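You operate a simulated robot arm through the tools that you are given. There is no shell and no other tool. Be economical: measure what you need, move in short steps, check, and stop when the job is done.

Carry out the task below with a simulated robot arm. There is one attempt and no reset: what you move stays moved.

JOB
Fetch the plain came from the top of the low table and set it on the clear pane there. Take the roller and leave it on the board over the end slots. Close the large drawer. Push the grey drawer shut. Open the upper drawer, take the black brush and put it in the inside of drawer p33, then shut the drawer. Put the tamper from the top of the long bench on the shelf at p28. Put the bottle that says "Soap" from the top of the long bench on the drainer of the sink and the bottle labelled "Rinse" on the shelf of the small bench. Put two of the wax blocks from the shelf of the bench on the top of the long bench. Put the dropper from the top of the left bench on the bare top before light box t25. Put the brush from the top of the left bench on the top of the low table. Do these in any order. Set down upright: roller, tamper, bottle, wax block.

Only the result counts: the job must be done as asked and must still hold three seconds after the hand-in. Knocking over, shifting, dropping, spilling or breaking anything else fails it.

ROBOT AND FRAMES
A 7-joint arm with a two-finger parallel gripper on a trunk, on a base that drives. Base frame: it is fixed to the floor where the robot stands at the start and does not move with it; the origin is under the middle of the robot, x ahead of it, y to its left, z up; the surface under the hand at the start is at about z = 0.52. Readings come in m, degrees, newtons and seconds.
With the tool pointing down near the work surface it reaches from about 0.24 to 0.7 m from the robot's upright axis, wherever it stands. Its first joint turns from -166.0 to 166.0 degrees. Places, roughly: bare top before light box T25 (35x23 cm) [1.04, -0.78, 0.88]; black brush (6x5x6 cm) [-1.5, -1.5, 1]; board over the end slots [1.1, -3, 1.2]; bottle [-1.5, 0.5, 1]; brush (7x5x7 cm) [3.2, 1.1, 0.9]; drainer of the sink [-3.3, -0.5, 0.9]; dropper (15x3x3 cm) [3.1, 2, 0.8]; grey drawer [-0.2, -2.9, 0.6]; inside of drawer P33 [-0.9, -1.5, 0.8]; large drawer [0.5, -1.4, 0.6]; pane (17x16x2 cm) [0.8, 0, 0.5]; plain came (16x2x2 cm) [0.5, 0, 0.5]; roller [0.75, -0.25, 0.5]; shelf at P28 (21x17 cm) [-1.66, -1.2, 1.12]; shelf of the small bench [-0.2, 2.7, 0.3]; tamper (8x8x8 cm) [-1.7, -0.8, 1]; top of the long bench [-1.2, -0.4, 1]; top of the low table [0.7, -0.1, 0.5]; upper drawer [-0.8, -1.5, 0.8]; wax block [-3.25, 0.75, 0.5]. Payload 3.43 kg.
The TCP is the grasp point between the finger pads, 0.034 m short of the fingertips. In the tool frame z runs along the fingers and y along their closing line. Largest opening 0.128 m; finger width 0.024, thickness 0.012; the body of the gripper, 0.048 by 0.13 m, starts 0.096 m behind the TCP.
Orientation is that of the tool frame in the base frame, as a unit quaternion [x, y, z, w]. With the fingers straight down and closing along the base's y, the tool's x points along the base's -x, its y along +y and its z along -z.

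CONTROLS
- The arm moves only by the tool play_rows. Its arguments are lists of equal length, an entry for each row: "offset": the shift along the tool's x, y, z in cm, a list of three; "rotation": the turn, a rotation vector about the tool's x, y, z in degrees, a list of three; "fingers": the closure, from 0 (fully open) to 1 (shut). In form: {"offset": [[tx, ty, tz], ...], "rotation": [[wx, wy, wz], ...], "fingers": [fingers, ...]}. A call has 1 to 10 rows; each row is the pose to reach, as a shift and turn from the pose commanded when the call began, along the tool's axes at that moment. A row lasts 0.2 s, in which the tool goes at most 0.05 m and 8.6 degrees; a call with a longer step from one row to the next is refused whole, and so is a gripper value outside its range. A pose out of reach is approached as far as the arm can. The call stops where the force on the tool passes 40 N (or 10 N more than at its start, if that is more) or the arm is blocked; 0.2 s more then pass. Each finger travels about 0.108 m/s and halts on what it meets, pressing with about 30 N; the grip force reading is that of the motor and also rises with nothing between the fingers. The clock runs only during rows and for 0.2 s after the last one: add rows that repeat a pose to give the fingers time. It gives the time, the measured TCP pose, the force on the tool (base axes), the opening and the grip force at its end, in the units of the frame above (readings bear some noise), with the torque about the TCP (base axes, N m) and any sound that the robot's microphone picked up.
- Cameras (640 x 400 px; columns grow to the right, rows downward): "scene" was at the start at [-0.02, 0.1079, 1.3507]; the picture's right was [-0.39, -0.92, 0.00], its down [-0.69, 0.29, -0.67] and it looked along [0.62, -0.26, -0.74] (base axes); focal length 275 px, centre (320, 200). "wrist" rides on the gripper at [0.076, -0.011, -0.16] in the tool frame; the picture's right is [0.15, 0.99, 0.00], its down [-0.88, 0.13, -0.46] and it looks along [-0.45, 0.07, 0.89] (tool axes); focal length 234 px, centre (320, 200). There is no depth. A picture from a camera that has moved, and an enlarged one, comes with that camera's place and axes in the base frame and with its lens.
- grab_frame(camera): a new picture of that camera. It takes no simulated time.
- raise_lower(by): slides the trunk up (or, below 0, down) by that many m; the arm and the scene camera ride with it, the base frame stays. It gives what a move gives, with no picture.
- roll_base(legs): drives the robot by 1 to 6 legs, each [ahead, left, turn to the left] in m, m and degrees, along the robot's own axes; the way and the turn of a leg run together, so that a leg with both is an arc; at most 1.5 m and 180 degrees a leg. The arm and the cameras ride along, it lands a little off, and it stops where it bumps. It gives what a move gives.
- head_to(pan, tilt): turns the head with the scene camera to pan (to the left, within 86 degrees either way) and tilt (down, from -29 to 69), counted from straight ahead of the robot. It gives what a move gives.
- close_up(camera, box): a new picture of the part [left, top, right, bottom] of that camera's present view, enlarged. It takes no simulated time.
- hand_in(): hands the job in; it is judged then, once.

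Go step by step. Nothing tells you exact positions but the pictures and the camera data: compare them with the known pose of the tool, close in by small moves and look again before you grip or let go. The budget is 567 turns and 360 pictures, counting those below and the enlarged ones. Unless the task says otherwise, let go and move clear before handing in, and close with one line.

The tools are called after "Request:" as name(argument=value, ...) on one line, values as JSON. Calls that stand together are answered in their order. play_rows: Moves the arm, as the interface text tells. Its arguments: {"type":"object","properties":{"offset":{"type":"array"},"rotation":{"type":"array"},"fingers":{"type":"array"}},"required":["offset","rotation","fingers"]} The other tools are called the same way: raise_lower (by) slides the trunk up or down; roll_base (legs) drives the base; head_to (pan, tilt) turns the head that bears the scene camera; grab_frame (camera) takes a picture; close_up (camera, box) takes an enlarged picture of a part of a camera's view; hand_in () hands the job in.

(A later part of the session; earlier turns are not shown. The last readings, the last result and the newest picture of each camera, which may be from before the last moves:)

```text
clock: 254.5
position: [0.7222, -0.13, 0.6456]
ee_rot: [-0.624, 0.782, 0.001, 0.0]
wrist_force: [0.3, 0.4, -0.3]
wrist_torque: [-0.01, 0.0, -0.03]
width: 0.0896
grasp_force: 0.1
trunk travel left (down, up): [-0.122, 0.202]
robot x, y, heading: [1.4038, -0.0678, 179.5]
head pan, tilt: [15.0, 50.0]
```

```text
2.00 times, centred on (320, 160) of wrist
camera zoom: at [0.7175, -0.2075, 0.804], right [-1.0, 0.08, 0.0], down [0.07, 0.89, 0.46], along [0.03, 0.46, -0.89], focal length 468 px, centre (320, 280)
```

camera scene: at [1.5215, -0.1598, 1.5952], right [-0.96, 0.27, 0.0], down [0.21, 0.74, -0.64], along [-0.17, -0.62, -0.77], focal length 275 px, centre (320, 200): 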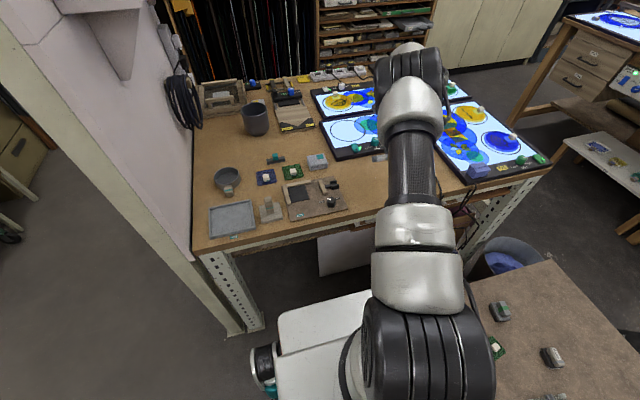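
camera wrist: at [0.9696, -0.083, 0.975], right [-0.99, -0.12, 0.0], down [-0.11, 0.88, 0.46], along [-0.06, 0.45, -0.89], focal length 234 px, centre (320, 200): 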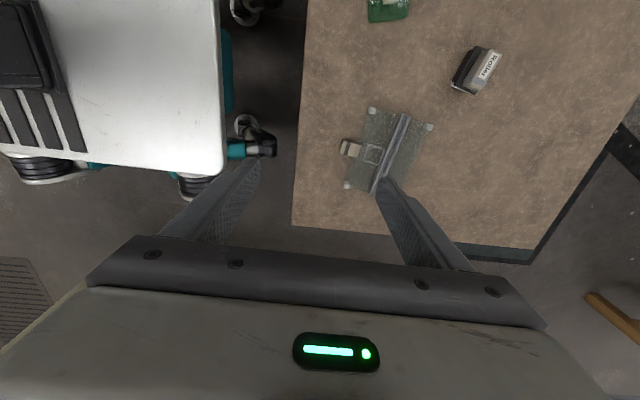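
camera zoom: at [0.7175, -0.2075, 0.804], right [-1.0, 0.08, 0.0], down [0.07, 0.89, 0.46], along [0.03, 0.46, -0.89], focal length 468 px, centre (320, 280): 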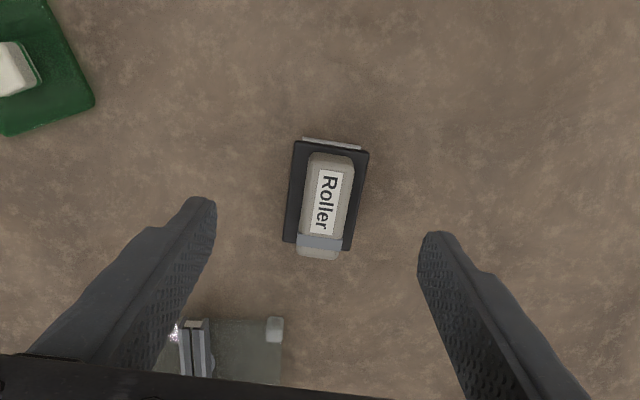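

Request:
play_rows(offset=[[0, 0, 3], [0, 0, 6], [0, 0, 8], [0, 0, 8.7], [0, 0, 8.7], [0, 0, 8.7], [0, 0, 8.7], [0, 0, 8.7]], rotation=[[0, 0, 0], [0, 0, 0], [0, 0, 0], [0, 0, 0], [0, 0, 0], [0, 0, 0], [0, 0, 0], [0, 0, 0]], fingers=[0.3, 0.3, 0.3, 0.3, 0.6, 1, 1, 1])

Request:
play_rows(offset=[[0, 0, -3], [0, 0, -7], [0, 0, -11], [0, -3, -14], [0, -7, -16], [0, -11, -17], [0, -15, -18], [0, -19, -18], [0, -23, -18]], rotation=[[0, 0, 0], [0, 0, 0], [0, 0, 0], [0, 0, 0], [0, 0, 0], [0, 0, 0], [0, 0, 0], [0, 0, 0], [0, 0, 0]], fingers=[1, 1, 1, 1, 1, 1, 1, 1, 1])

Request:
grab_frame(camera="wrist")

```text
clock: 256.3
position: [0.7215, -0.129, 0.5569]
ee_rot: [-0.624, 0.781, 0.0, 0.0]
wrist_force: [-0.7, 0.1, 1.1]
wrist_torque: [-0.02, 0.08, 0.01]
width: 0.0416
grasp_force: 30.2
trunk travel left (down, up): [-0.122, 0.202]
robot x, y, heading: [1.4019, -0.0707, 179.8]
head pan, tilt: [15.0, 50.0]
```

```text
clock: 258.3
position: [0.945, -0.182, 0.7375]
ee_rot: [-0.624, 0.782, 0.001, 0.0]
wrist_force: [1.1, 0.3, -2.7]
wrist_torque: [0.02, 0.0, -0.03]
width: 0.0412
grasp_force: 30.2
trunk travel left (down, up): [-0.122, 0.202]
robot x, y, heading: [1.4028, -0.0695, 179.4]
head pan, tilt: [15.0, 50.0]
```

```text
295 pictures are left
camera wrist: at [0.9415, -0.2597, 0.8966], right [-1.0, 0.08, 0.0], down [0.07, 0.89, 0.46], along [0.03, 0.46, -0.89], focal length 234 px, centre (320, 200)
```

wrist: 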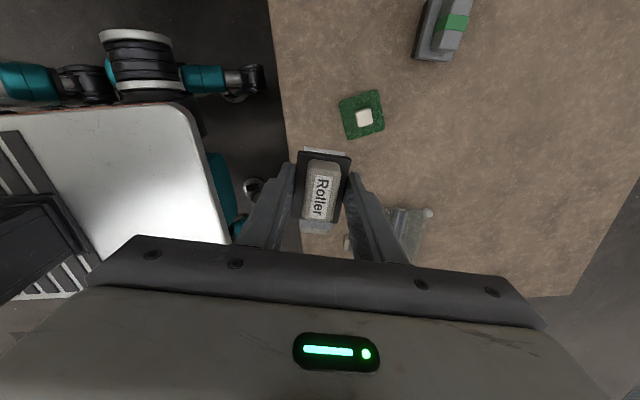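

Request:
raise_lower(by=0.2)

Request:
roll_base(legs=[[-0.9, 0, 0.3], [0, 0, 90], [0.7, 0, 0]])

Request:
head_to(pan=-20, tilt=30)

Request:
grab_frame(camera="scene")

```text
clock: 260.4
position: [0.9462, -0.1831, 0.9366]
ee_rot: [-0.625, 0.781, 0.0, 0.0]
wrist_force: [-0.2, 0.1, -1.5]
wrist_torque: [0.0, 0.01, -0.02]
width: 0.0415
grasp_force: 30.2
trunk travel left (down, up): [-0.322, 0.002]
robot x, y, heading: [1.4044, -0.0693, 179.4]
head pan, tilt: [15.0, 50.0]
```

```text
clock: 272.7
position: [2.4334, -1.2484, 0.9365]
ee_rot: [0.994, -0.105, -0.001, -0.001]
wrist_force: [-0.4, 0.4, -1.9]
wrist_torque: [0.0, 0.0, -0.01]
width: 0.0412
grasp_force: 29.9
trunk travel left (down, up): [-0.322, 0.002]
robot x, y, heading: [2.3154, -0.7943, -89.4]
head pan, tilt: [15.0, 50.0]
```

```text
clock: 273.7
position: [2.4322, -1.249, 0.9368]
ee_rot: [0.994, -0.106, -0.001, 0.0]
wrist_force: [0.2, 0.5, -1.1]
wrist_torque: [-0.01, -0.02, 0.01]
width: 0.0411
grasp_force: 30.3
trunk travel left (down, up): [-0.322, 0.002]
robot x, y, heading: [2.3132, -0.7908, -89.4]
head pan, tilt: [-20.0, 30.0]
```

```text
294 pictures are left
camera scene: at [2.422, -0.7872, 1.6246], right [-0.94, 0.34, 0.0], down [0.17, 0.47, -0.87], along [-0.29, -0.82, -0.5], focal length 275 px, centre (320, 200)
```

scene: 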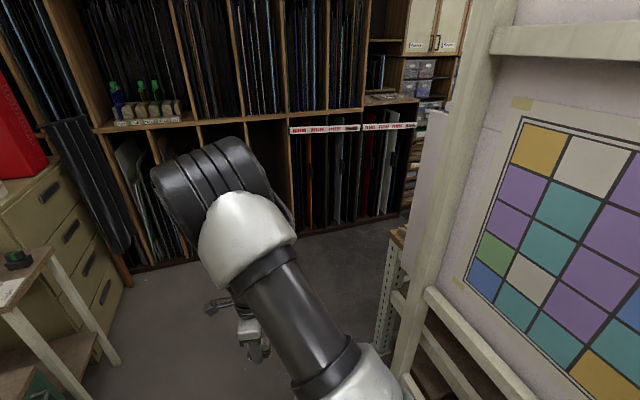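

Request:
roll_base(legs=[[0.95, 0, -0.6]])

Request:
head_to(pan=-60, tilt=25)

Request:
grab_frame(camera="scene")

```text
clock: 278.7
position: [2.4291, -2.2031, 0.9373]
ee_rot: [0.994, -0.112, -0.001, 0.0]
wrist_force: [1.0, -0.5, -0.8]
wrist_torque: [-0.01, -0.04, 0.01]
width: 0.0416
grasp_force: 29.6
trunk travel left (down, up): [-0.322, 0.002]
robot x, y, heading: [2.315, -1.7422, -90.3]
head pan, tilt: [-20.0, 30.0]
```

```text
clock: 279.7
position: [2.4287, -2.2037, 0.9367]
ee_rot: [0.994, -0.11, -0.001, 0.001]
wrist_force: [-0.1, 0.6, -1.8]
wrist_torque: [0.02, -0.01, -0.03]
width: 0.041
grasp_force: 29.8
trunk travel left (down, up): [-0.322, 0.002]
robot x, y, heading: [2.3162, -1.743, -90.5]
head pan, tilt: [-60.0, 25.0]
```

```text
293 pictures are left
camera scene: at [2.3741, -1.7022, 1.6326], right [-0.5, 0.87, 0.0], down [0.37, 0.21, -0.91], along [-0.79, -0.45, -0.42], focal length 275 px, centre (320, 200)
```

scene: 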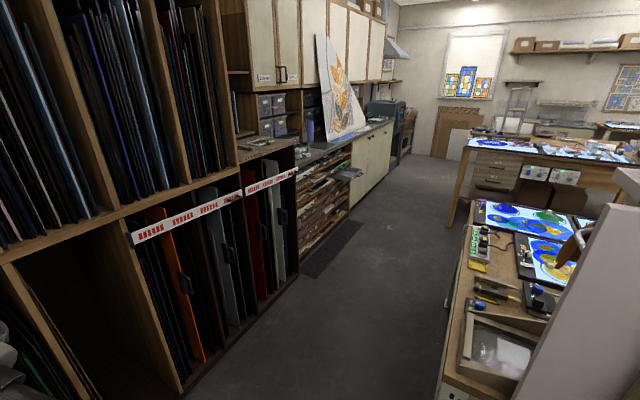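

Request:
play_rows(offset=[[0, -3, -3], [0, -6, -6]], rotation=[[0, 0, 0], [0, 0, 0]], fingers=[1, 1])

Request:
roll_base(legs=[[0.3, 0, 0.5], [0, -1.2, 0]])

Request:
head_to(pan=15, tilt=25)

Request:
grab_frame(camera="scene")

```text
clock: 280.3
position: [2.4422, -2.1432, 0.9965]
ee_rot: [0.994, -0.112, 0.0, 0.0]
wrist_force: [-0.3, 0.0, -1.9]
wrist_torque: [-0.03, -0.02, 0.01]
width: 0.0413
grasp_force: 30.3
trunk travel left (down, up): [-0.322, 0.002]
robot x, y, heading: [2.3184, -1.7452, -90.6]
head pan, tilt: [-60.0, 25.0]
```

```text
clock: 293.8
position: [1.2465, -2.4456, 0.9972]
ee_rot: [0.995, -0.103, -0.001, 0.0]
wrist_force: [0.3, 0.8, -0.6]
wrist_torque: [0.01, -0.04, 0.03]
width: 0.0414
grasp_force: 30.0
trunk travel left (down, up): [-0.322, 0.002]
robot x, y, heading: [1.1128, -2.0469, -89.3]
head pan, tilt: [-60.0, 25.0]
```

```text
clock: 295.2
position: [1.2465, -2.4459, 0.9969]
ee_rot: [0.995, -0.103, -0.001, 0.0]
wrist_force: [0.4, -0.2, -2.3]
wrist_torque: [0.0, -0.01, -0.02]
width: 0.0416
grasp_force: 30.6
trunk travel left (down, up): [-0.322, 0.002]
robot x, y, heading: [1.1131, -2.0473, -89.3]
head pan, tilt: [15.0, 25.0]
```

```text
292 pictures are left
camera scene: at [1.2747, -2.0471, 1.6326], right [-0.96, -0.27, 0.0], down [-0.11, 0.41, -0.91], along [0.24, -0.87, -0.42], focal length 275 px, centre (320, 200)
```

scene: 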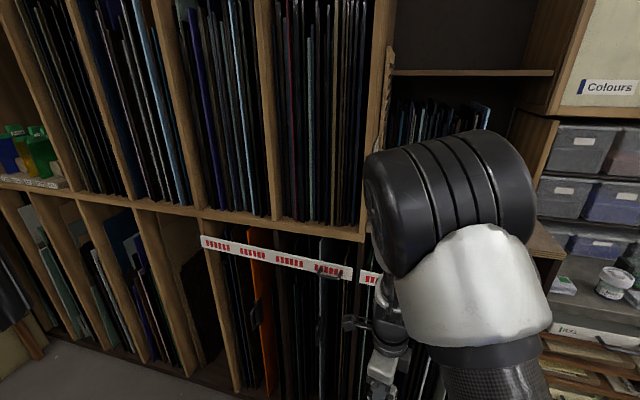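

Request:
play_rows(offset=[[0, 0, -4.5], [0, 0, -9], [0, 0, -13.5], [0, 0, -18], [0, 0, -22.5], [0, 0, -27], [0, 0, -31]], rotation=[[0, 0, 0], [0, 0, 0], [0, 0, 0], [0, 0, 0], [0, 0, 0], [0, 0, 0], [0, 0, 0]], fingers=[1, 1, 1, 1, 1, 1, 1])

Request:
grab_frame(camera="wrist")

Request:
head_to(pan=-30, tilt=25)

Request:
grab_frame(camera="scene")

```text
clock: 296.8
position: [1.2461, -2.4435, 1.3085]
ee_rot: [0.995, -0.103, -0.001, 0.0]
wrist_force: [0.0, 1.0, -1.3]
wrist_torque: [0.04, -0.03, -0.04]
width: 0.0416
grasp_force: 30.1
trunk travel left (down, up): [-0.322, 0.002]
robot x, y, heading: [1.1143, -2.0493, -88.9]
head pan, tilt: [15.0, 25.0]
```

```text
291 pictures are left
camera wrist: at [1.324, -2.448, 1.4674], right [-0.06, -1.0, 0.0], down [-0.89, 0.05, 0.46], along [-0.46, 0.03, -0.89], focal length 234 px, centre (320, 200)
```

wrist: 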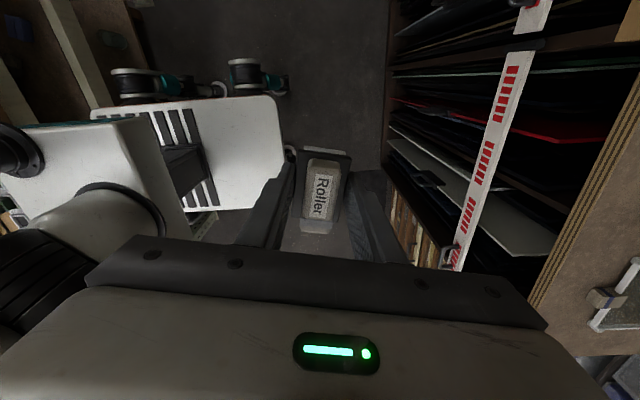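

```text
clock: 297.9
position: [1.2456, -2.4435, 1.3076]
ee_rot: [0.995, -0.102, -0.001, 0.0]
wrist_force: [-0.6, 0.9, -0.8]
wrist_torque: [-0.05, 0.02, 0.01]
width: 0.0414
grasp_force: 29.7
trunk travel left (down, up): [-0.322, 0.002]
robot x, y, heading: [1.1128, -2.0471, -89.2]
head pan, tilt: [-30.0, 25.0]
```

```text
290 pictures are left
camera scene: at [1.2048, -2.0388, 1.6326], right [-0.87, 0.49, 0.0], down [0.21, 0.37, -0.91], along [-0.44, -0.79, -0.42], focal length 275 px, centre (320, 200)
```

scene: 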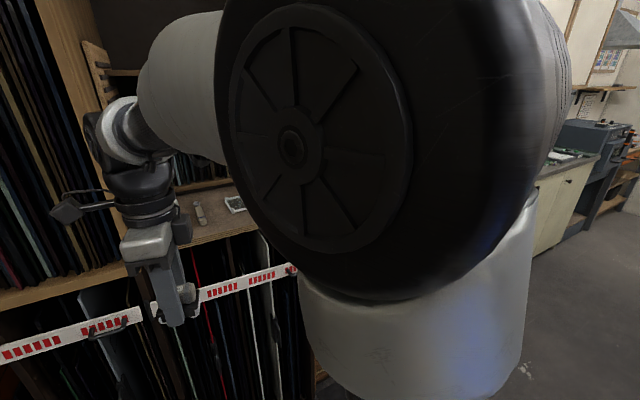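

Request:
play_rows(offset=[[-2.4, 2, -2.5], [-4.8, 4, -5], [-7.2, 6, -7.5], [-9.6, 8, -10], [-12.1, 10, -10]], rotation=[[0, 0, 0], [0, 0, 0], [0, 0, 0], [0, 0, 0], [0, 0, 0]], fingers=[1, 1, 1, 1, 1])

Request:
grab_frame(camera="wrist")

Request:
head_to(pan=-10, tilt=25)

Request:
grab_frame(camera="scene")

```text
clock: 299.1
position: [1.1073, -2.5169, 1.4067]
ee_rot: [0.995, -0.101, 0.0, -0.001]
wrist_force: [0.0, -0.5, -0.9]
wrist_torque: [0.02, 0.0, 0.0]
width: 0.0411
grasp_force: 30.2
trunk travel left (down, up): [-0.322, 0.002]
robot x, y, heading: [1.115, -2.0489, -89.2]
head pan, tilt: [-30.0, 25.0]
```

```text
289 pictures are left
camera wrist: at [1.1855, -2.5224, 1.5653], right [-0.06, -1.0, 0.0], down [-0.89, 0.05, 0.46], along [-0.46, 0.03, -0.89], focal length 234 px, centre (320, 200)
```

wrist: 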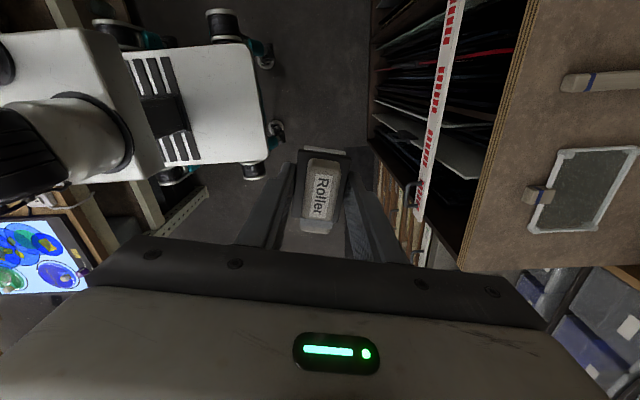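

```text
clock: 300.0
position: [1.1095, -2.5173, 1.4058]
ee_rot: [0.995, -0.102, 0.0, 0.0]
wrist_force: [1.0, -0.4, -2.7]
wrist_torque: [0.0, -0.02, 0.01]
width: 0.0415
grasp_force: 29.9
trunk travel left (down, up): [-0.322, 0.002]
robot x, y, heading: [1.1126, -2.0484, -89.4]
head pan, tilt: [-10.0, 25.0]
```

```text
288 pictures are left
camera scene: at [1.2349, -2.0493, 1.6326], right [-0.99, 0.16, 0.0], down [0.07, 0.42, -0.91], along [-0.15, -0.89, -0.42], focal length 275 px, centre (320, 200)
```

scene: 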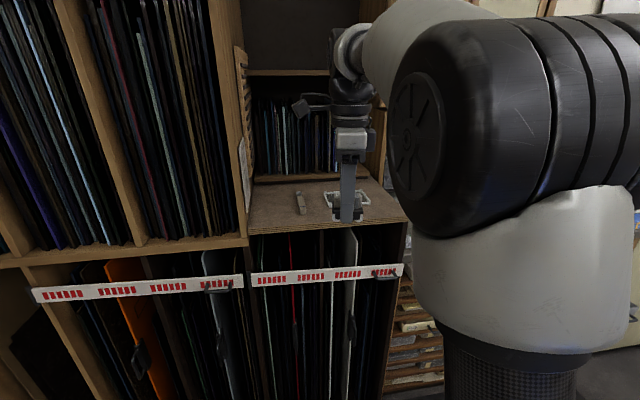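

I can see the board now: its front edge is at about y -2.785, z 1.2, and its free front strip lies near x 1.10. I drive up, then lower to just above board height.

Request:
roll_base(legs=[[0.13, 0, -0.7]])

Request:
play_rows(offset=[[0, 0, 4], [0, 0, 8], [0, 0, 12]], rotation=[[0, 0, -4], [0, 0, -8], [0, 0, -11]], fingers=[1, 1, 1])

Request:
grab_frame(camera="scene")

Request:
grab_frame(camera="wrist")

```text
clock: 301.2
position: [1.1022, -2.6443, 1.4055]
ee_rot: [0.994, -0.111, -0.001, -0.001]
wrist_force: [0.4, -0.7, -2.1]
wrist_torque: [0.06, -0.01, 0.01]
width: 0.0415
grasp_force: 29.4
trunk travel left (down, up): [-0.322, 0.002]
robot x, y, heading: [1.1154, -2.1762, -90.3]
head pan, tilt: [-10.0, 25.0]
```

```text
clock: 302.1
position: [1.0998, -2.6414, 1.2857]
ee_rot: [1.0, -0.013, -0.001, 0.0]
wrist_force: [0.2, -1.0, -1.3]
wrist_torque: [-0.01, 0.02, 0.02]
width: 0.0414
grasp_force: 30.4
trunk travel left (down, up): [-0.322, 0.002]
robot x, y, heading: [1.1124, -2.174, -90.2]
head pan, tilt: [-10.0, 25.0]
```

```text
287 pictures are left
camera scene: at [1.2354, -2.1772, 1.6326], right [-0.98, 0.18, 0.0], down [0.07, 0.42, -0.91], along [-0.16, -0.89, -0.42], focal length 275 px, centre (320, 200)
```

scene: 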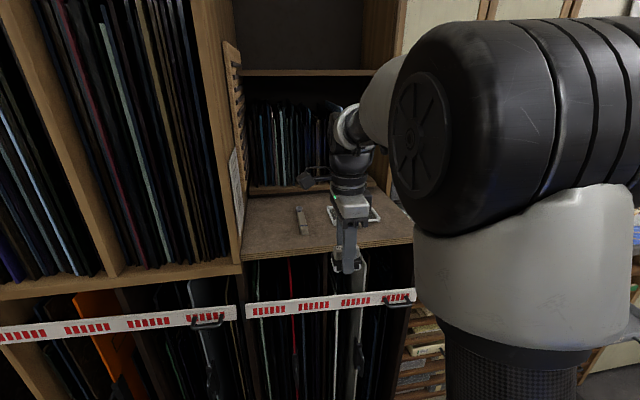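

```text
286 pictures are left
camera wrist: at [1.1776, -2.6327, 1.4449], right [0.12, -0.99, 0.0], down [-0.88, -0.11, 0.46], along [-0.45, -0.05, -0.89], focal length 234 px, centre (320, 200)
```

wrist: 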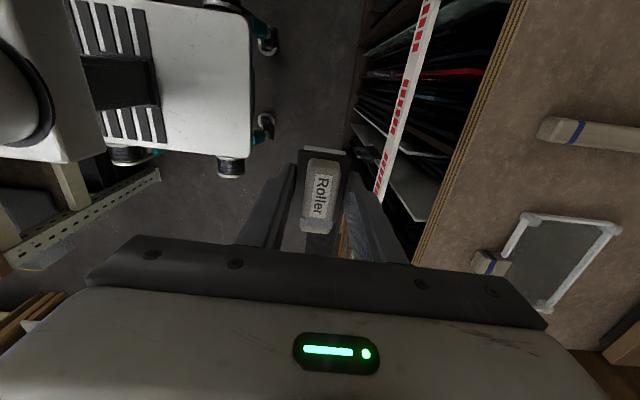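

Request:
play_rows(offset=[[0.3, 4.6, 0], [0.5, 9.2, 0], [0.8, 13.8, 0], [1, 18.4, 0], [1, 18.4, 1.5]], rotation=[[0, 0, 0], [0, 0, 0], [0, 0, 0], [0, 0, 0], [0, 0, 0]], fingers=[1, 1, 1, 1, 1])

Request:
close_up(camera="scene", box=[240, 140, 420, 270])

Request:
grab_frame(camera="wrist")

```text
clock: 303.2
position: [1.1058, -2.8259, 1.2721]
ee_rot: [1.0, -0.014, 0.0, -0.001]
wrist_force: [-0.2, 0.2, -1.8]
wrist_torque: [0.03, 0.01, 0.0]
width: 0.0418
grasp_force: 29.8
trunk travel left (down, up): [-0.322, 0.002]
robot x, y, heading: [1.1152, -2.1745, -90.3]
head pan, tilt: [-10.0, 25.0]
```

```text
3.08 times, centred on (330, 205) of scene
camera zoom: at [1.2355, -2.1768, 1.6327], right [-0.98, 0.18, 0.0], down [0.07, 0.42, -0.91], along [-0.16, -0.89, -0.42], focal length 846 px, centre (289, 185)
```

zoom: 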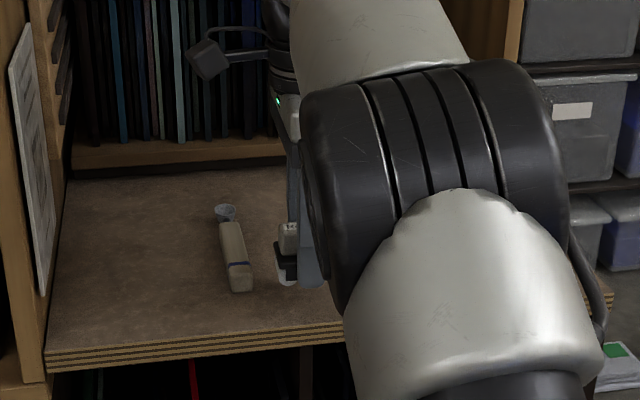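

```text
284 pictures are left
camera wrist: at [1.1831, -2.8174, 1.4308], right [0.12, -0.99, 0.0], down [-0.88, -0.11, 0.46], along [-0.45, -0.05, -0.89], focal length 234 px, centre (320, 200)
```

wrist: 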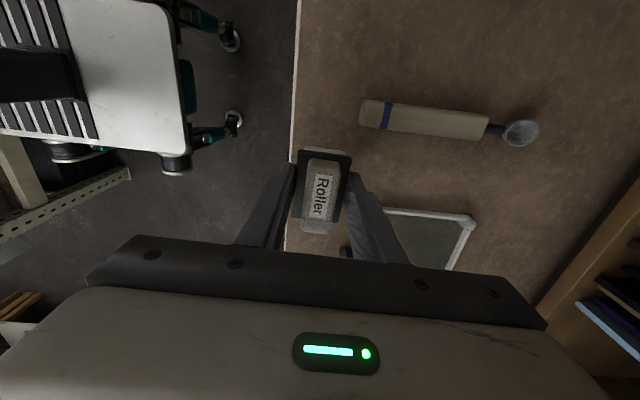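

Request:
play_rows(offset=[[-0.4, 0.6, 0.5], [-0.6, 1.2, 1], [-0.6, 1.2, 1.8], [-0.6, 1.2, 2.3]], rotation=[[0, 0, 0], [0, 0, 0], [0, 0, 0], [0, 0, 0]], fingers=[1, 1, 1, 1])

Request:
grab_frame(camera="wrist")

```text
clock: 304.2
position: [1.0992, -2.8373, 1.2467]
ee_rot: [1.0, -0.015, -0.001, 0.0]
wrist_force: [0.1, 0.3, -1.7]
wrist_torque: [-0.02, -0.02, 0.03]
width: 0.0413
grasp_force: 30.2
trunk travel left (down, up): [-0.322, 0.002]
robot x, y, heading: [1.1179, -2.1687, -90.2]
head pan, tilt: [-10.0, 25.0]
```

```text
283 pictures are left
camera wrist: at [1.1767, -2.8291, 1.407], right [0.12, -0.99, 0.0], down [-0.88, -0.11, 0.46], along [-0.45, -0.05, -0.89], focal length 234 px, centre (320, 200)
```

wrist: 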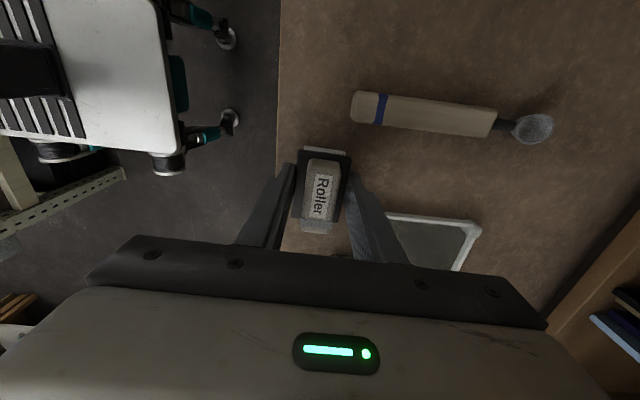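

Request:
play_rows(offset=[[0, 0, 0.3], [0, 0, 0.6]], rotation=[[0, 0, 0], [0, 0, 0]], fingers=[1, 1])

```text
clock: 304.9
position: [1.0984, -2.839, 1.2423]
ee_rot: [1.0, -0.015, -0.001, 0.0]
wrist_force: [0.7, -0.6, -2.1]
wrist_torque: [-0.01, 0.03, 0.03]
width: 0.0414
grasp_force: 29.8
trunk travel left (down, up): [-0.322, 0.002]
robot x, y, heading: [1.1119, -2.1725, -90.2]
head pan, tilt: [-10.0, 25.0]
```

Request:
play_rows(offset=[[0, 0, 0.2], [0, 0, 0.5]], rotation=[[0, 0, 0], [0, 0, 0]], fingers=[1, 1])

```text
clock: 305.4
position: [1.0988, -2.8388, 1.238]
ee_rot: [1.0, -0.015, -0.001, 0.001]
wrist_force: [0.8, -0.1, 3.5]
wrist_torque: [-0.01, 0.17, 0.01]
width: 0.0415
grasp_force: 29.6
trunk travel left (down, up): [-0.322, 0.002]
robot x, y, heading: [1.1145, -2.1774, -90.1]
head pan, tilt: [-10.0, 25.0]
```

Request:
play_rows(offset=[[0, 0, 0], [0, 0, 0], [0, 0, 0], [0, 0, -2], [0, 0, -4.5], [0, 0, -6], [0, -4.5, -6], [0, -9, -6], [0, -13.5, -6]], rotation=[[0, 0, 0], [0, 0, 0], [0, 0, 0], [0, 0, 0], [0, 0, 0], [0, 0, 0], [0, 0, 0], [0, 0, 0], [0, 0, 0]], fingers=[0.65, 0.54, 0.54, 0.54, 0.54, 0.54, 0.54, 0.54, 0.54])

Request:
grab_frame(camera="scene")

Request:
grab_frame(camera="wrist")

```text
clock: 307.4
position: [1.1048, -2.7033, 1.2993]
ee_rot: [1.0, -0.014, -0.002, 0.001]
wrist_force: [0.4, -0.1, 0.1]
wrist_torque: [-0.01, -0.05, 0.0]
width: 0.0588
grasp_force: 0.2
trunk travel left (down, up): [-0.322, 0.002]
robot x, y, heading: [1.1146, -2.1702, -90.2]
head pan, tilt: [-10.0, 25.0]
```

```text
282 pictures are left
camera scene: at [1.2354, -2.1763, 1.6326], right [-0.98, 0.18, 0.0], down [0.07, 0.42, -0.91], along [-0.16, -0.89, -0.42], focal length 275 px, centre (320, 200)
```

scene: 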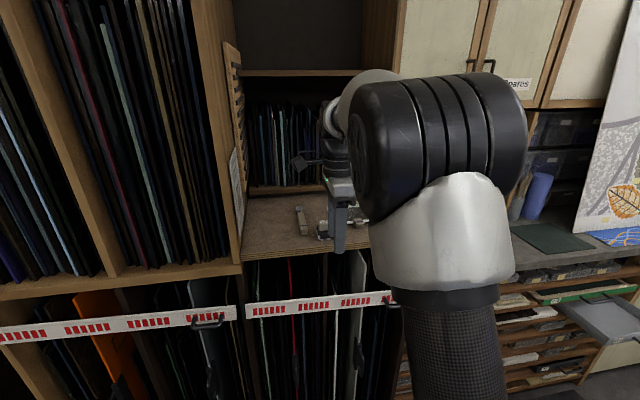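

```text
281 pictures are left
camera wrist: at [1.182, -2.695, 1.4579], right [0.12, -0.99, 0.0], down [-0.88, -0.1, 0.46], along [-0.45, -0.06, -0.89], focal length 234 px, centre (320, 200)
```

wrist: 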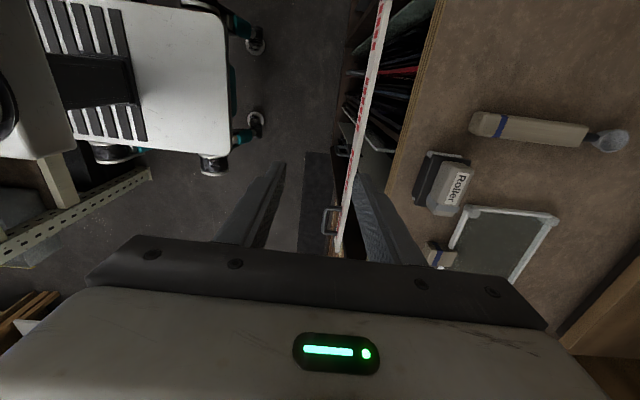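

Request:
play_rows(offset=[[0, -4.5, 0], [0, -9, 2], [0, -13, 5], [0, -13, 9.5], [0, -13, 14], [0, -13, 18.5], [0, -13, 23]], rotation=[[0, 0, 0], [0, 0, 0], [0, 0, 0], [0, 0, 0], [0, 0, 0], [0, 0, 0], [0, 0, 0]], fingers=[0.54, 0.54, 0.8, 1, 1, 1, 1])

Request:
roll_base(legs=[[-0.15, 0, 0], [0, -0.6, 0]])

Request:
head_to(pan=-40, tilt=35)

Request:
grab_frame(camera="scene")

Request:
head_to(pan=-86, tilt=30)

Request:
grab_frame(camera="scene")

```text
clock: 309.1
position: [1.1066, -2.5759, 1.0674]
ee_rot: [1.0, -0.014, -0.001, 0.0]
wrist_force: [0.4, 0.1, -0.1]
wrist_torque: [0.0, 0.02, -0.02]
width: 0.0
grasp_force: 30.1
trunk travel left (down, up): [-0.322, 0.002]
robot x, y, heading: [1.1171, -2.1764, -90.0]
head pan, tilt: [-10.0, 25.0]
```

```text
clock: 316.2
position: [0.517, -2.4208, 1.0687]
ee_rot: [1.0, -0.016, 0.001, 0.0]
wrist_force: [-0.5, -0.5, -0.3]
wrist_torque: [0.0, 0.04, 0.0]
width: 0.0001
grasp_force: 29.8
trunk travel left (down, up): [-0.322, 0.002]
robot x, y, heading: [0.5274, -2.0215, -90.4]
head pan, tilt: [-10.0, 25.0]
```

```text
clock: 317.1
position: [0.518, -2.4209, 1.0696]
ee_rot: [1.0, -0.016, -0.001, 0.0]
wrist_force: [-0.1, 0.3, -0.2]
wrist_torque: [-0.05, 0.0, -0.02]
width: 0.0
grasp_force: 30.4
trunk travel left (down, up): [-0.322, 0.002]
robot x, y, heading: [0.5271, -2.0229, -90.2]
head pan, tilt: [-40.0, 35.0]
```

```text
280 pictures are left
camera scene: at [0.6064, -2.0001, 1.6169], right [-0.76, 0.65, 0.0], down [0.37, 0.44, -0.82], along [-0.53, -0.63, -0.57], focal length 275 px, centre (320, 200)
```

scene: 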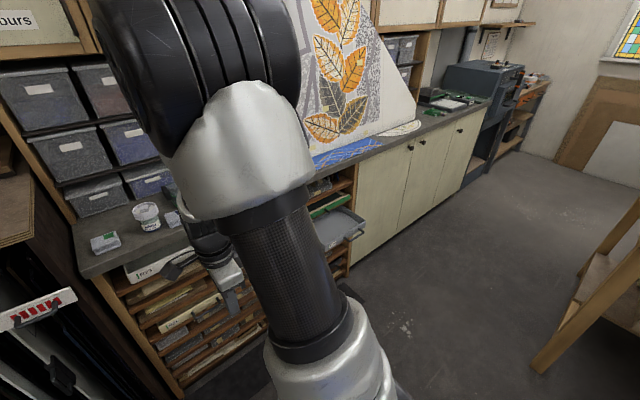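

```text
clock: 318.2
position: [0.5177, -2.4214, 1.069]
ee_rot: [1.0, -0.016, -0.001, 0.0]
wrist_force: [-0.1, 0.6, 0.6]
wrist_torque: [0.01, 0.0, -0.02]
width: 0.0001
grasp_force: 30.1
trunk travel left (down, up): [-0.322, 0.002]
robot x, y, heading: [0.5232, -2.0223, -90.3]
head pan, tilt: [-85.9, 30.0]
```

```text
279 pictures are left
camera scene: at [0.5731, -1.9389, 1.6246], right [-0.07, 1.0, 0.0], down [0.5, 0.03, -0.87], along [-0.86, -0.06, -0.5], focal length 275 px, centre (320, 200)
```

scene: 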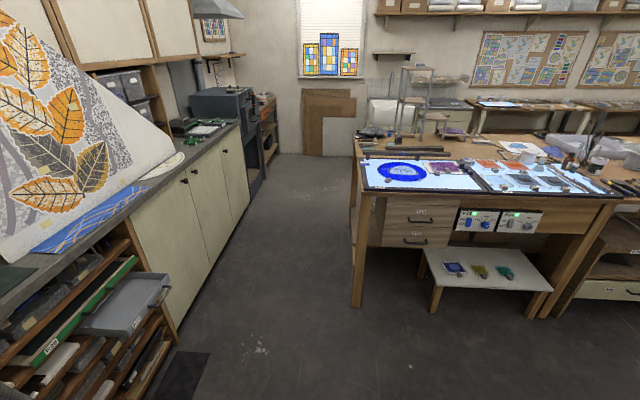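

Request:
close_up(camera="scene", box=[0, 230, 200, 400])

```text
2.35 times, centred on (100, 315) of scene
camera zoom: at [0.5731, -1.9389, 1.6246], right [-0.07, 1.0, 0.0], down [0.5, 0.03, -0.87], along [-0.86, -0.06, -0.5], focal length 647 px, centre (838, -71)
```

zoom: 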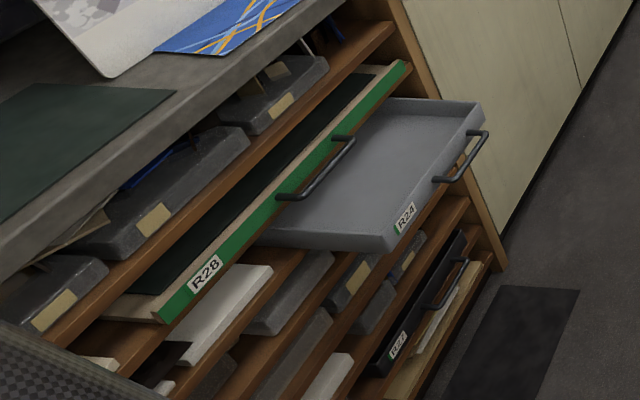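

Grey drawer R24 stands open about 16 cm (front near y -2.725, x from -0.33 to -0.02). I drive before it and tilt the closed fingers forward for a push.

Request:
roll_base(legs=[[0, -0.655, 0.3], [0.08, 0, 0]])

Request:
raise_lower(by=-0.25)

Request:
play_rows(offset=[[0, 0, 0], [0, 0, 0], [0, 0, 0], [0, 0, 0], [0, 0, 0], [0, 0, 0]], rotation=[[-8, 0, 0], [-16, 0, 0], [-24, 0, 0], [-32, 0, 0], [-40, 0, 0], [-45, 0, 0]], fingers=[1, 1, 1, 1, 1, 1])

Request:
head_to(pan=-20, tilt=55)

Request:
grab_frame(camera="scene")

Request:
grab_frame(camera="wrist")

```text
clock: 325.7
position: [-0.1358, -2.5046, 1.069]
ee_rot: [1.0, -0.007, 0.0, -0.002]
wrist_force: [0.0, -0.4, -0.1]
wrist_torque: [0.02, -0.03, -0.01]
width: 0.0001
grasp_force: 30.0
trunk travel left (down, up): [-0.322, 0.002]
robot x, y, heading: [-0.135, -2.1012, -89.3]
head pan, tilt: [-85.9, 30.0]
```

```text
clock: 328.3
position: [-0.1351, -2.5034, 0.8179]
ee_rot: [1.0, -0.007, 0.0, 0.0]
wrist_force: [-0.3, 0.2, -0.4]
wrist_torque: [0.01, 0.03, -0.02]
width: 0.0001
grasp_force: 30.1
trunk travel left (down, up): [-0.072, 0.252]
robot x, y, heading: [-0.1358, -2.0987, -89.4]
head pan, tilt: [-85.9, 30.0]
```

```text
clock: 329.7
position: [-0.1353, -2.5734, 0.8199]
ee_rot: [0.924, -0.006, -0.003, 0.382]
wrist_force: [0.4, 0.8, 0.1]
wrist_torque: [0.02, -0.01, 0.02]
width: 0.0
grasp_force: 29.9
out of reach, approached as far as the arm can: row 4, 5, 6
trunk travel left (down, up): [-0.072, 0.252]
robot x, y, heading: [-0.1349, -2.103, -89.6]
head pan, tilt: [-85.9, 30.0]
```

```text
clock: 331.1
position: [-0.1337, -2.5722, 0.8195]
ee_rot: [0.925, -0.007, -0.003, 0.381]
wrist_force: [-1.0, -0.3, -0.8]
wrist_torque: [-0.02, 0.02, -0.03]
width: 0.0
grasp_force: 29.9
trunk travel left (down, up): [-0.072, 0.252]
robot x, y, heading: [-0.1332, -2.1006, -89.3]
head pan, tilt: [-20.0, 55.0]
```

```text
277 pictures are left
camera scene: at [-0.0211, -2.0816, 1.3386], right [-0.94, 0.33, 0.0], down [0.27, 0.77, -0.57], along [-0.19, -0.54, -0.82], focal length 275 px, centre (320, 200)
```

scene: 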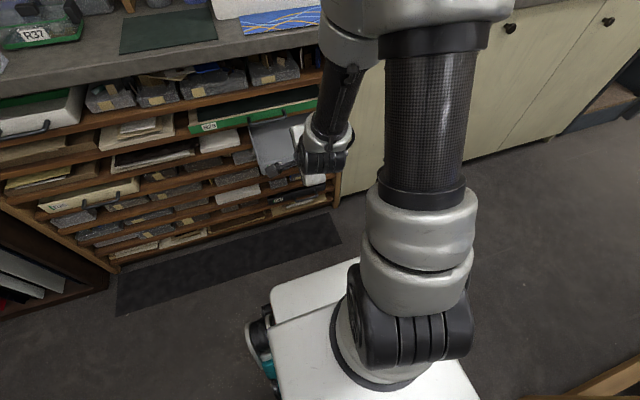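

```text
276 pictures are left
camera wrist: at [-0.0563, -2.454, 0.9246], right [0.14, -0.7, 0.7], down [-0.88, 0.24, 0.42], along [-0.46, -0.67, -0.58], focal length 234 px, centre (320, 200)
```

wrist: 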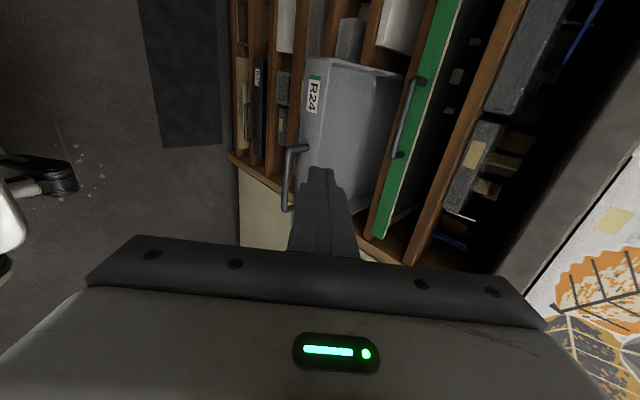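

Request:
play_rows(offset=[[0, -2.2, 3.2], [0, -4.4, 6.3], [0, -6.5, 9.5], [0, -8.6, 12.6]], rotation=[[0, 0, 0], [0, 0, 0], [0, 0, 0], [0, 0, 0]], fingers=[1, 1, 1, 1])

Request:
grab_frame(camera="wrist")

Request:
close_up(camera="scene", box=[180, 70, 360, 220])

```text
clock: 332.1
position: [-0.1349, -2.6017, 0.6693]
ee_rot: [0.924, -0.006, -0.004, 0.383]
wrist_force: [0.9, 0.1, 1.0]
wrist_torque: [-0.01, 0.0, 0.01]
width: 0.0
grasp_force: 29.6
trunk travel left (down, up): [-0.072, 0.252]
robot x, y, heading: [-0.1329, -2.109, -89.4]
head pan, tilt: [-20.0, 55.0]
```

```text
275 pictures are left
camera wrist: at [-0.056, -2.4832, 0.7735], right [0.14, -0.7, 0.7], down [-0.88, 0.24, 0.42], along [-0.46, -0.67, -0.58], focal length 234 px, centre (320, 200)
```

wrist: 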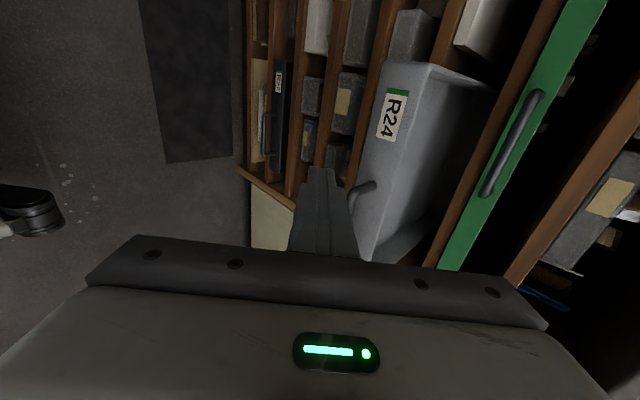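

```text
2.67 times, centred on (270, 145) of scene
camera zoom: at [-0.021, -2.0813, 1.3387], right [-0.94, 0.33, 0.0], down [0.27, 0.77, -0.57], along [-0.19, -0.54, -0.82], focal length 733 px, centre (453, 347)
```

zoom: 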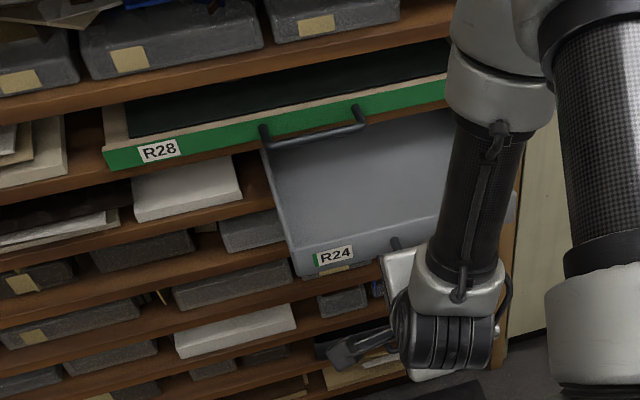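

Request:
play_rows(offset=[[1.5, 1.5, 1.5], [1.5, 4, 4], [1.5, 6, 6], [1.5, 8, 8], [1.5, 10, 10]], rotation=[[0, 0, 0], [0, 0, 0], [0, 0, 0], [0, 0, 0], [0, 0, 0]], fingers=[1, 1, 1, 1, 1])

Request:
grab_frame(camera="wrist")

```text
clock: 333.3
position: [-0.1216, -2.7438, 0.6698]
ee_rot: [0.924, -0.006, -0.003, 0.383]
wrist_force: [0.5, 0.1, 0.2]
wrist_torque: [0.0, -0.04, 0.03]
width: 0.0
grasp_force: 29.5
trunk travel left (down, up): [-0.072, 0.252]
robot x, y, heading: [-0.1313, -2.1031, -89.1]
head pan, tilt: [-20.0, 55.0]
```

```text
273 pictures are left
camera wrist: at [-0.0429, -2.625, 0.7745], right [0.14, -0.7, 0.7], down [-0.88, 0.24, 0.42], along [-0.46, -0.67, -0.58], focal length 234 px, centre (320, 200)
```

wrist: 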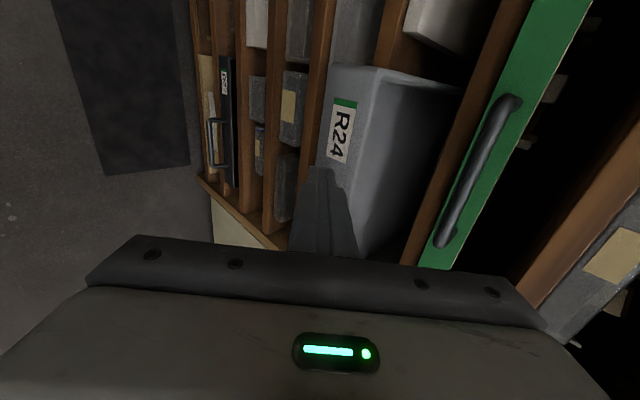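

Request:
play_rows(offset=[[0, 1, 1], [0, 2, 2], [0, 3, 3], [0, 4, 4]], rotation=[[0, 0, 0], [0, 0, 0], [0, 0, 0], [0, 0, 0]], fingers=[1, 1, 1, 1])

Request:
grab_frame(camera="wrist")

Request:
close_up(camera="scene", box=[180, 70, 360, 220])

```text
clock: 334.3
position: [-0.1245, -2.8008, 0.6703]
ee_rot: [0.924, -0.007, -0.003, 0.383]
wrist_force: [-0.7, 0.0, 0.6]
wrist_torque: [-0.01, 0.01, -0.01]
width: 0.0
grasp_force: 29.6
trunk travel left (down, up): [-0.072, 0.252]
robot x, y, heading: [-0.1314, -2.1032, -89.3]
head pan, tilt: [-20.0, 55.0]
```

```text
272 pictures are left
camera wrist: at [-0.0449, -2.6815, 0.7753], right [0.14, -0.7, 0.7], down [-0.88, 0.24, 0.42], along [-0.46, -0.67, -0.58], focal length 234 px, centre (320, 200)
```

wrist: 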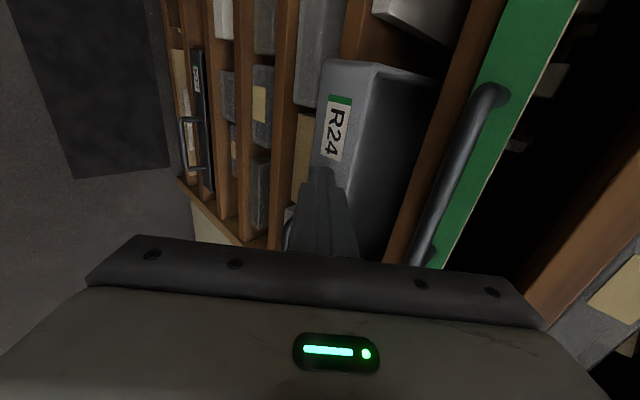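

```text
2.67 times, centred on (270, 145) of scene
camera zoom: at [-0.0211, -2.0815, 1.3387], right [-0.94, 0.33, 0.0], down [0.27, 0.77, -0.57], along [-0.19, -0.54, -0.82], focal length 733 px, centre (453, 347)
```

zoom: 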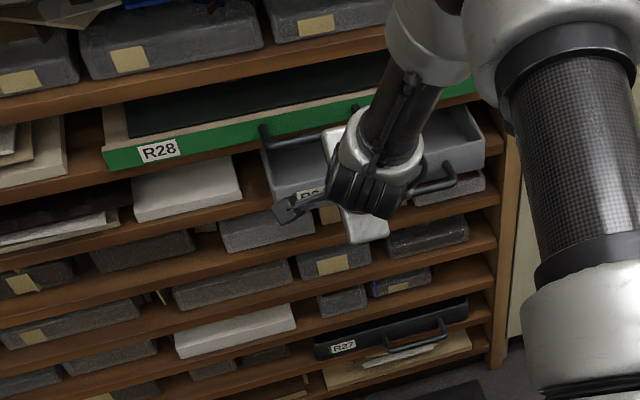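

Request:
play_rows(offset=[[0, 0.8, 0.8], [0, 1.6, 1.6], [0, 2.4, 2.4], [0, 3.0, 3.0], [0, 3.6, 3.6]], rotation=[[0, 0, 0], [0, 0, 0], [0, 0, 0], [0, 0, 0], [0, 0, 0]], fingers=[1, 1, 1, 1, 1])

Request:
grab_frame(camera="wrist")

Request:
close_up(camera="scene", box=[180, 70, 360, 220])

```text
clock: 335.5
position: [-0.1242, -2.8504, 0.6706]
ee_rot: [0.924, -0.006, -0.003, 0.383]
wrist_force: [-1.1, 7.2, 2.8]
wrist_torque: [0.0, -0.03, 0.05]
width: 0.0
grasp_force: 29.9
trunk travel left (down, up): [-0.072, 0.252]
robot x, y, heading: [-0.1348, -2.1017, -89.4]
head pan, tilt: [-20.0, 55.0]
```

```text
270 pictures are left
camera wrist: at [-0.0448, -2.7313, 0.7746], right [0.14, -0.7, 0.7], down [-0.88, 0.24, 0.42], along [-0.46, -0.67, -0.58], focal length 234 px, centre (320, 200)
```

wrist: 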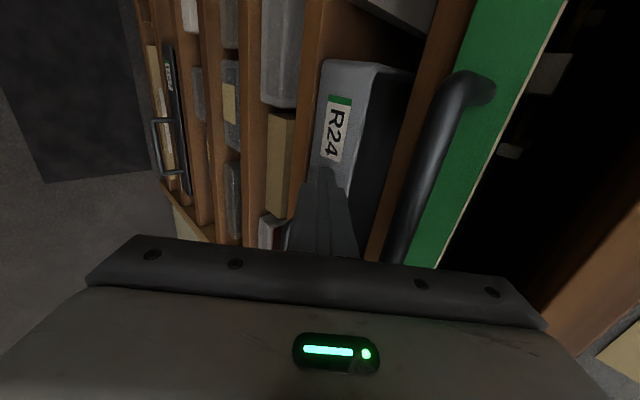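

```text
2.67 times, centred on (270, 145) of scene
camera zoom: at [-0.0211, -2.081, 1.3387], right [-0.94, 0.33, 0.0], down [0.27, 0.77, -0.57], along [-0.19, -0.54, -0.82], focal length 733 px, centre (453, 347)
```

zoom: 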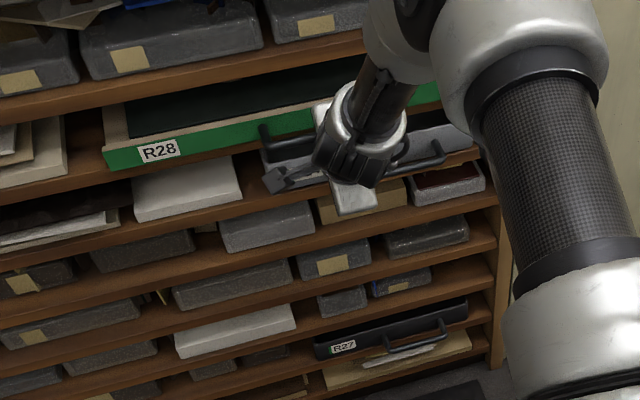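

Request:
play_rows(offset=[[0, 0.4, 0.4], [0, 0.8, 0.8], [0, 1.2, 1.2], [0, 1.6, 1.6]], rotation=[[0, 0, 0], [0, 0, 0], [0, 0, 0], [0, 0, 0]], fingers=[1, 1, 1, 1])

Request:
grab_frame(camera="wrist")

Request:
close_up(camera="scene", box=[180, 70, 360, 220])

```text
clock: 335.9
position: [-0.1241, -2.8511, 0.6704]
ee_rot: [0.925, -0.007, -0.002, 0.381]
wrist_force: [-0.9, 20.1, 18.5]
wrist_torque: [-0.2, -0.16, 0.19]
width: 0.0002
grasp_force: 29.9
trunk travel left (down, up): [-0.072, 0.252]
robot x, y, heading: [-0.133, -2.1007, -89.5]
head pan, tilt: [-20.0, 55.0]
stopped in row 2: the force on the tool passed its limit at 48 N (the readings are from after the stop); the commanded pose is now the measured one
```

```text
268 pictures are left
camera wrist: at [-0.0449, -2.7321, 0.7751], right [0.14, -0.71, 0.7], down [-0.88, 0.24, 0.42], along [-0.46, -0.67, -0.59], focal length 234 px, centre (320, 200)
```

wrist: 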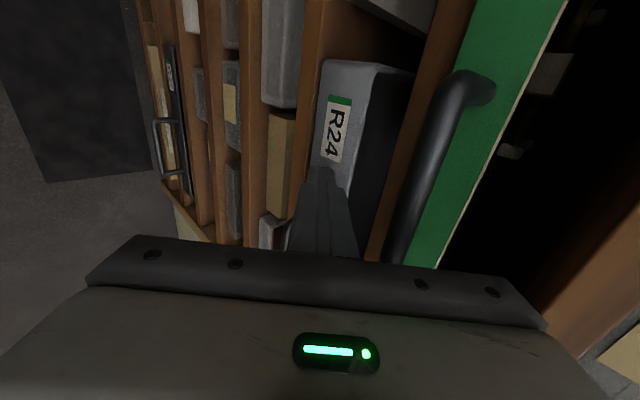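

```text
2.67 times, centred on (270, 145) of scene
camera zoom: at [-0.0212, -2.0782, 1.3389], right [-0.94, 0.33, 0.0], down [0.27, 0.77, -0.58], along [-0.19, -0.54, -0.82], focal length 733 px, centre (453, 347)
```

zoom: 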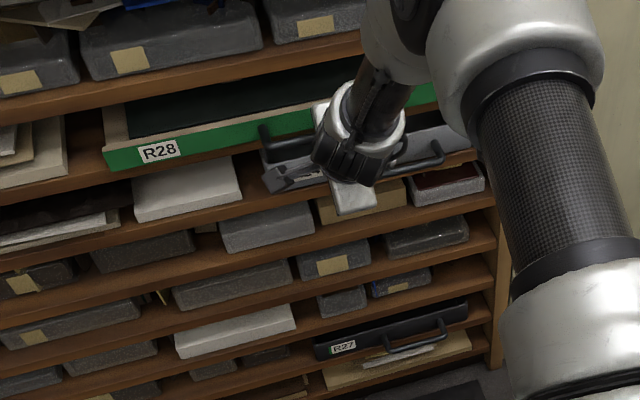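

Request:
play_rows(offset=[[0, -2, -2], [0, -5, -5], [0, -8, -8], [0, -11, -11], [0, -14, -14], [0, -17, -17]], rotation=[[0, 0, 0], [0, 0, 0], [0, 0, 0], [0, 0, 0], [0, 0, 0], [0, 0, 0]], fingers=[1, 1, 1, 1, 1, 1])

Request:
head_to(pan=10, tilt=45)

Request:
grab_frame(camera="scene")

Request:
grab_frame(camera="wrist")

```text
clock: 337.3
position: [-0.1223, -2.611, 0.6704]
ee_rot: [0.925, -0.006, -0.002, 0.379]
wrist_force: [0.0, 1.1, 0.2]
wrist_torque: [-0.02, -0.03, 0.02]
width: 0.0002
grasp_force: 30.2
trunk travel left (down, up): [-0.072, 0.252]
robot x, y, heading: [-0.1294, -2.1048, -89.3]
head pan, tilt: [-20.0, 55.0]
```

```text
clock: 338.2
position: [-0.1215, -2.6121, 0.6683]
ee_rot: [0.926, -0.007, -0.003, 0.378]
wrist_force: [0.6, 0.8, 0.1]
wrist_torque: [-0.01, -0.02, 0.02]
width: 0.0
grasp_force: 29.7
trunk travel left (down, up): [-0.072, 0.252]
robot x, y, heading: [-0.1345, -2.1021, -89.3]
head pan, tilt: [10.0, 45.0]
```

```text
266 pictures are left
camera scene: at [0.0178, -2.093, 1.352], right [-0.98, -0.18, 0.0], down [-0.13, 0.7, -0.71], along [0.13, -0.69, -0.71], focal length 275 px, centre (320, 200)
```

scene: 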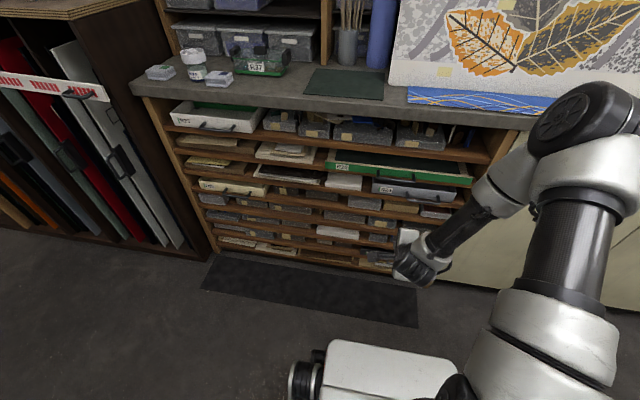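

```text
265 pictures are left
camera wrist: at [-0.0433, -2.4926, 0.7752], right [0.14, -0.71, 0.69], down [-0.88, 0.24, 0.42], along [-0.46, -0.67, -0.59], focal length 234 px, centre (320, 200)
```

wrist: 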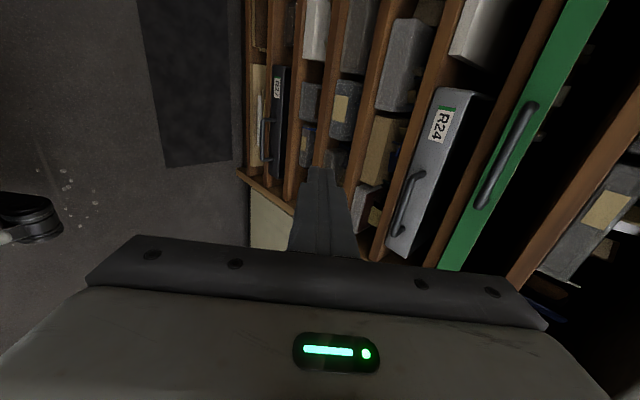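

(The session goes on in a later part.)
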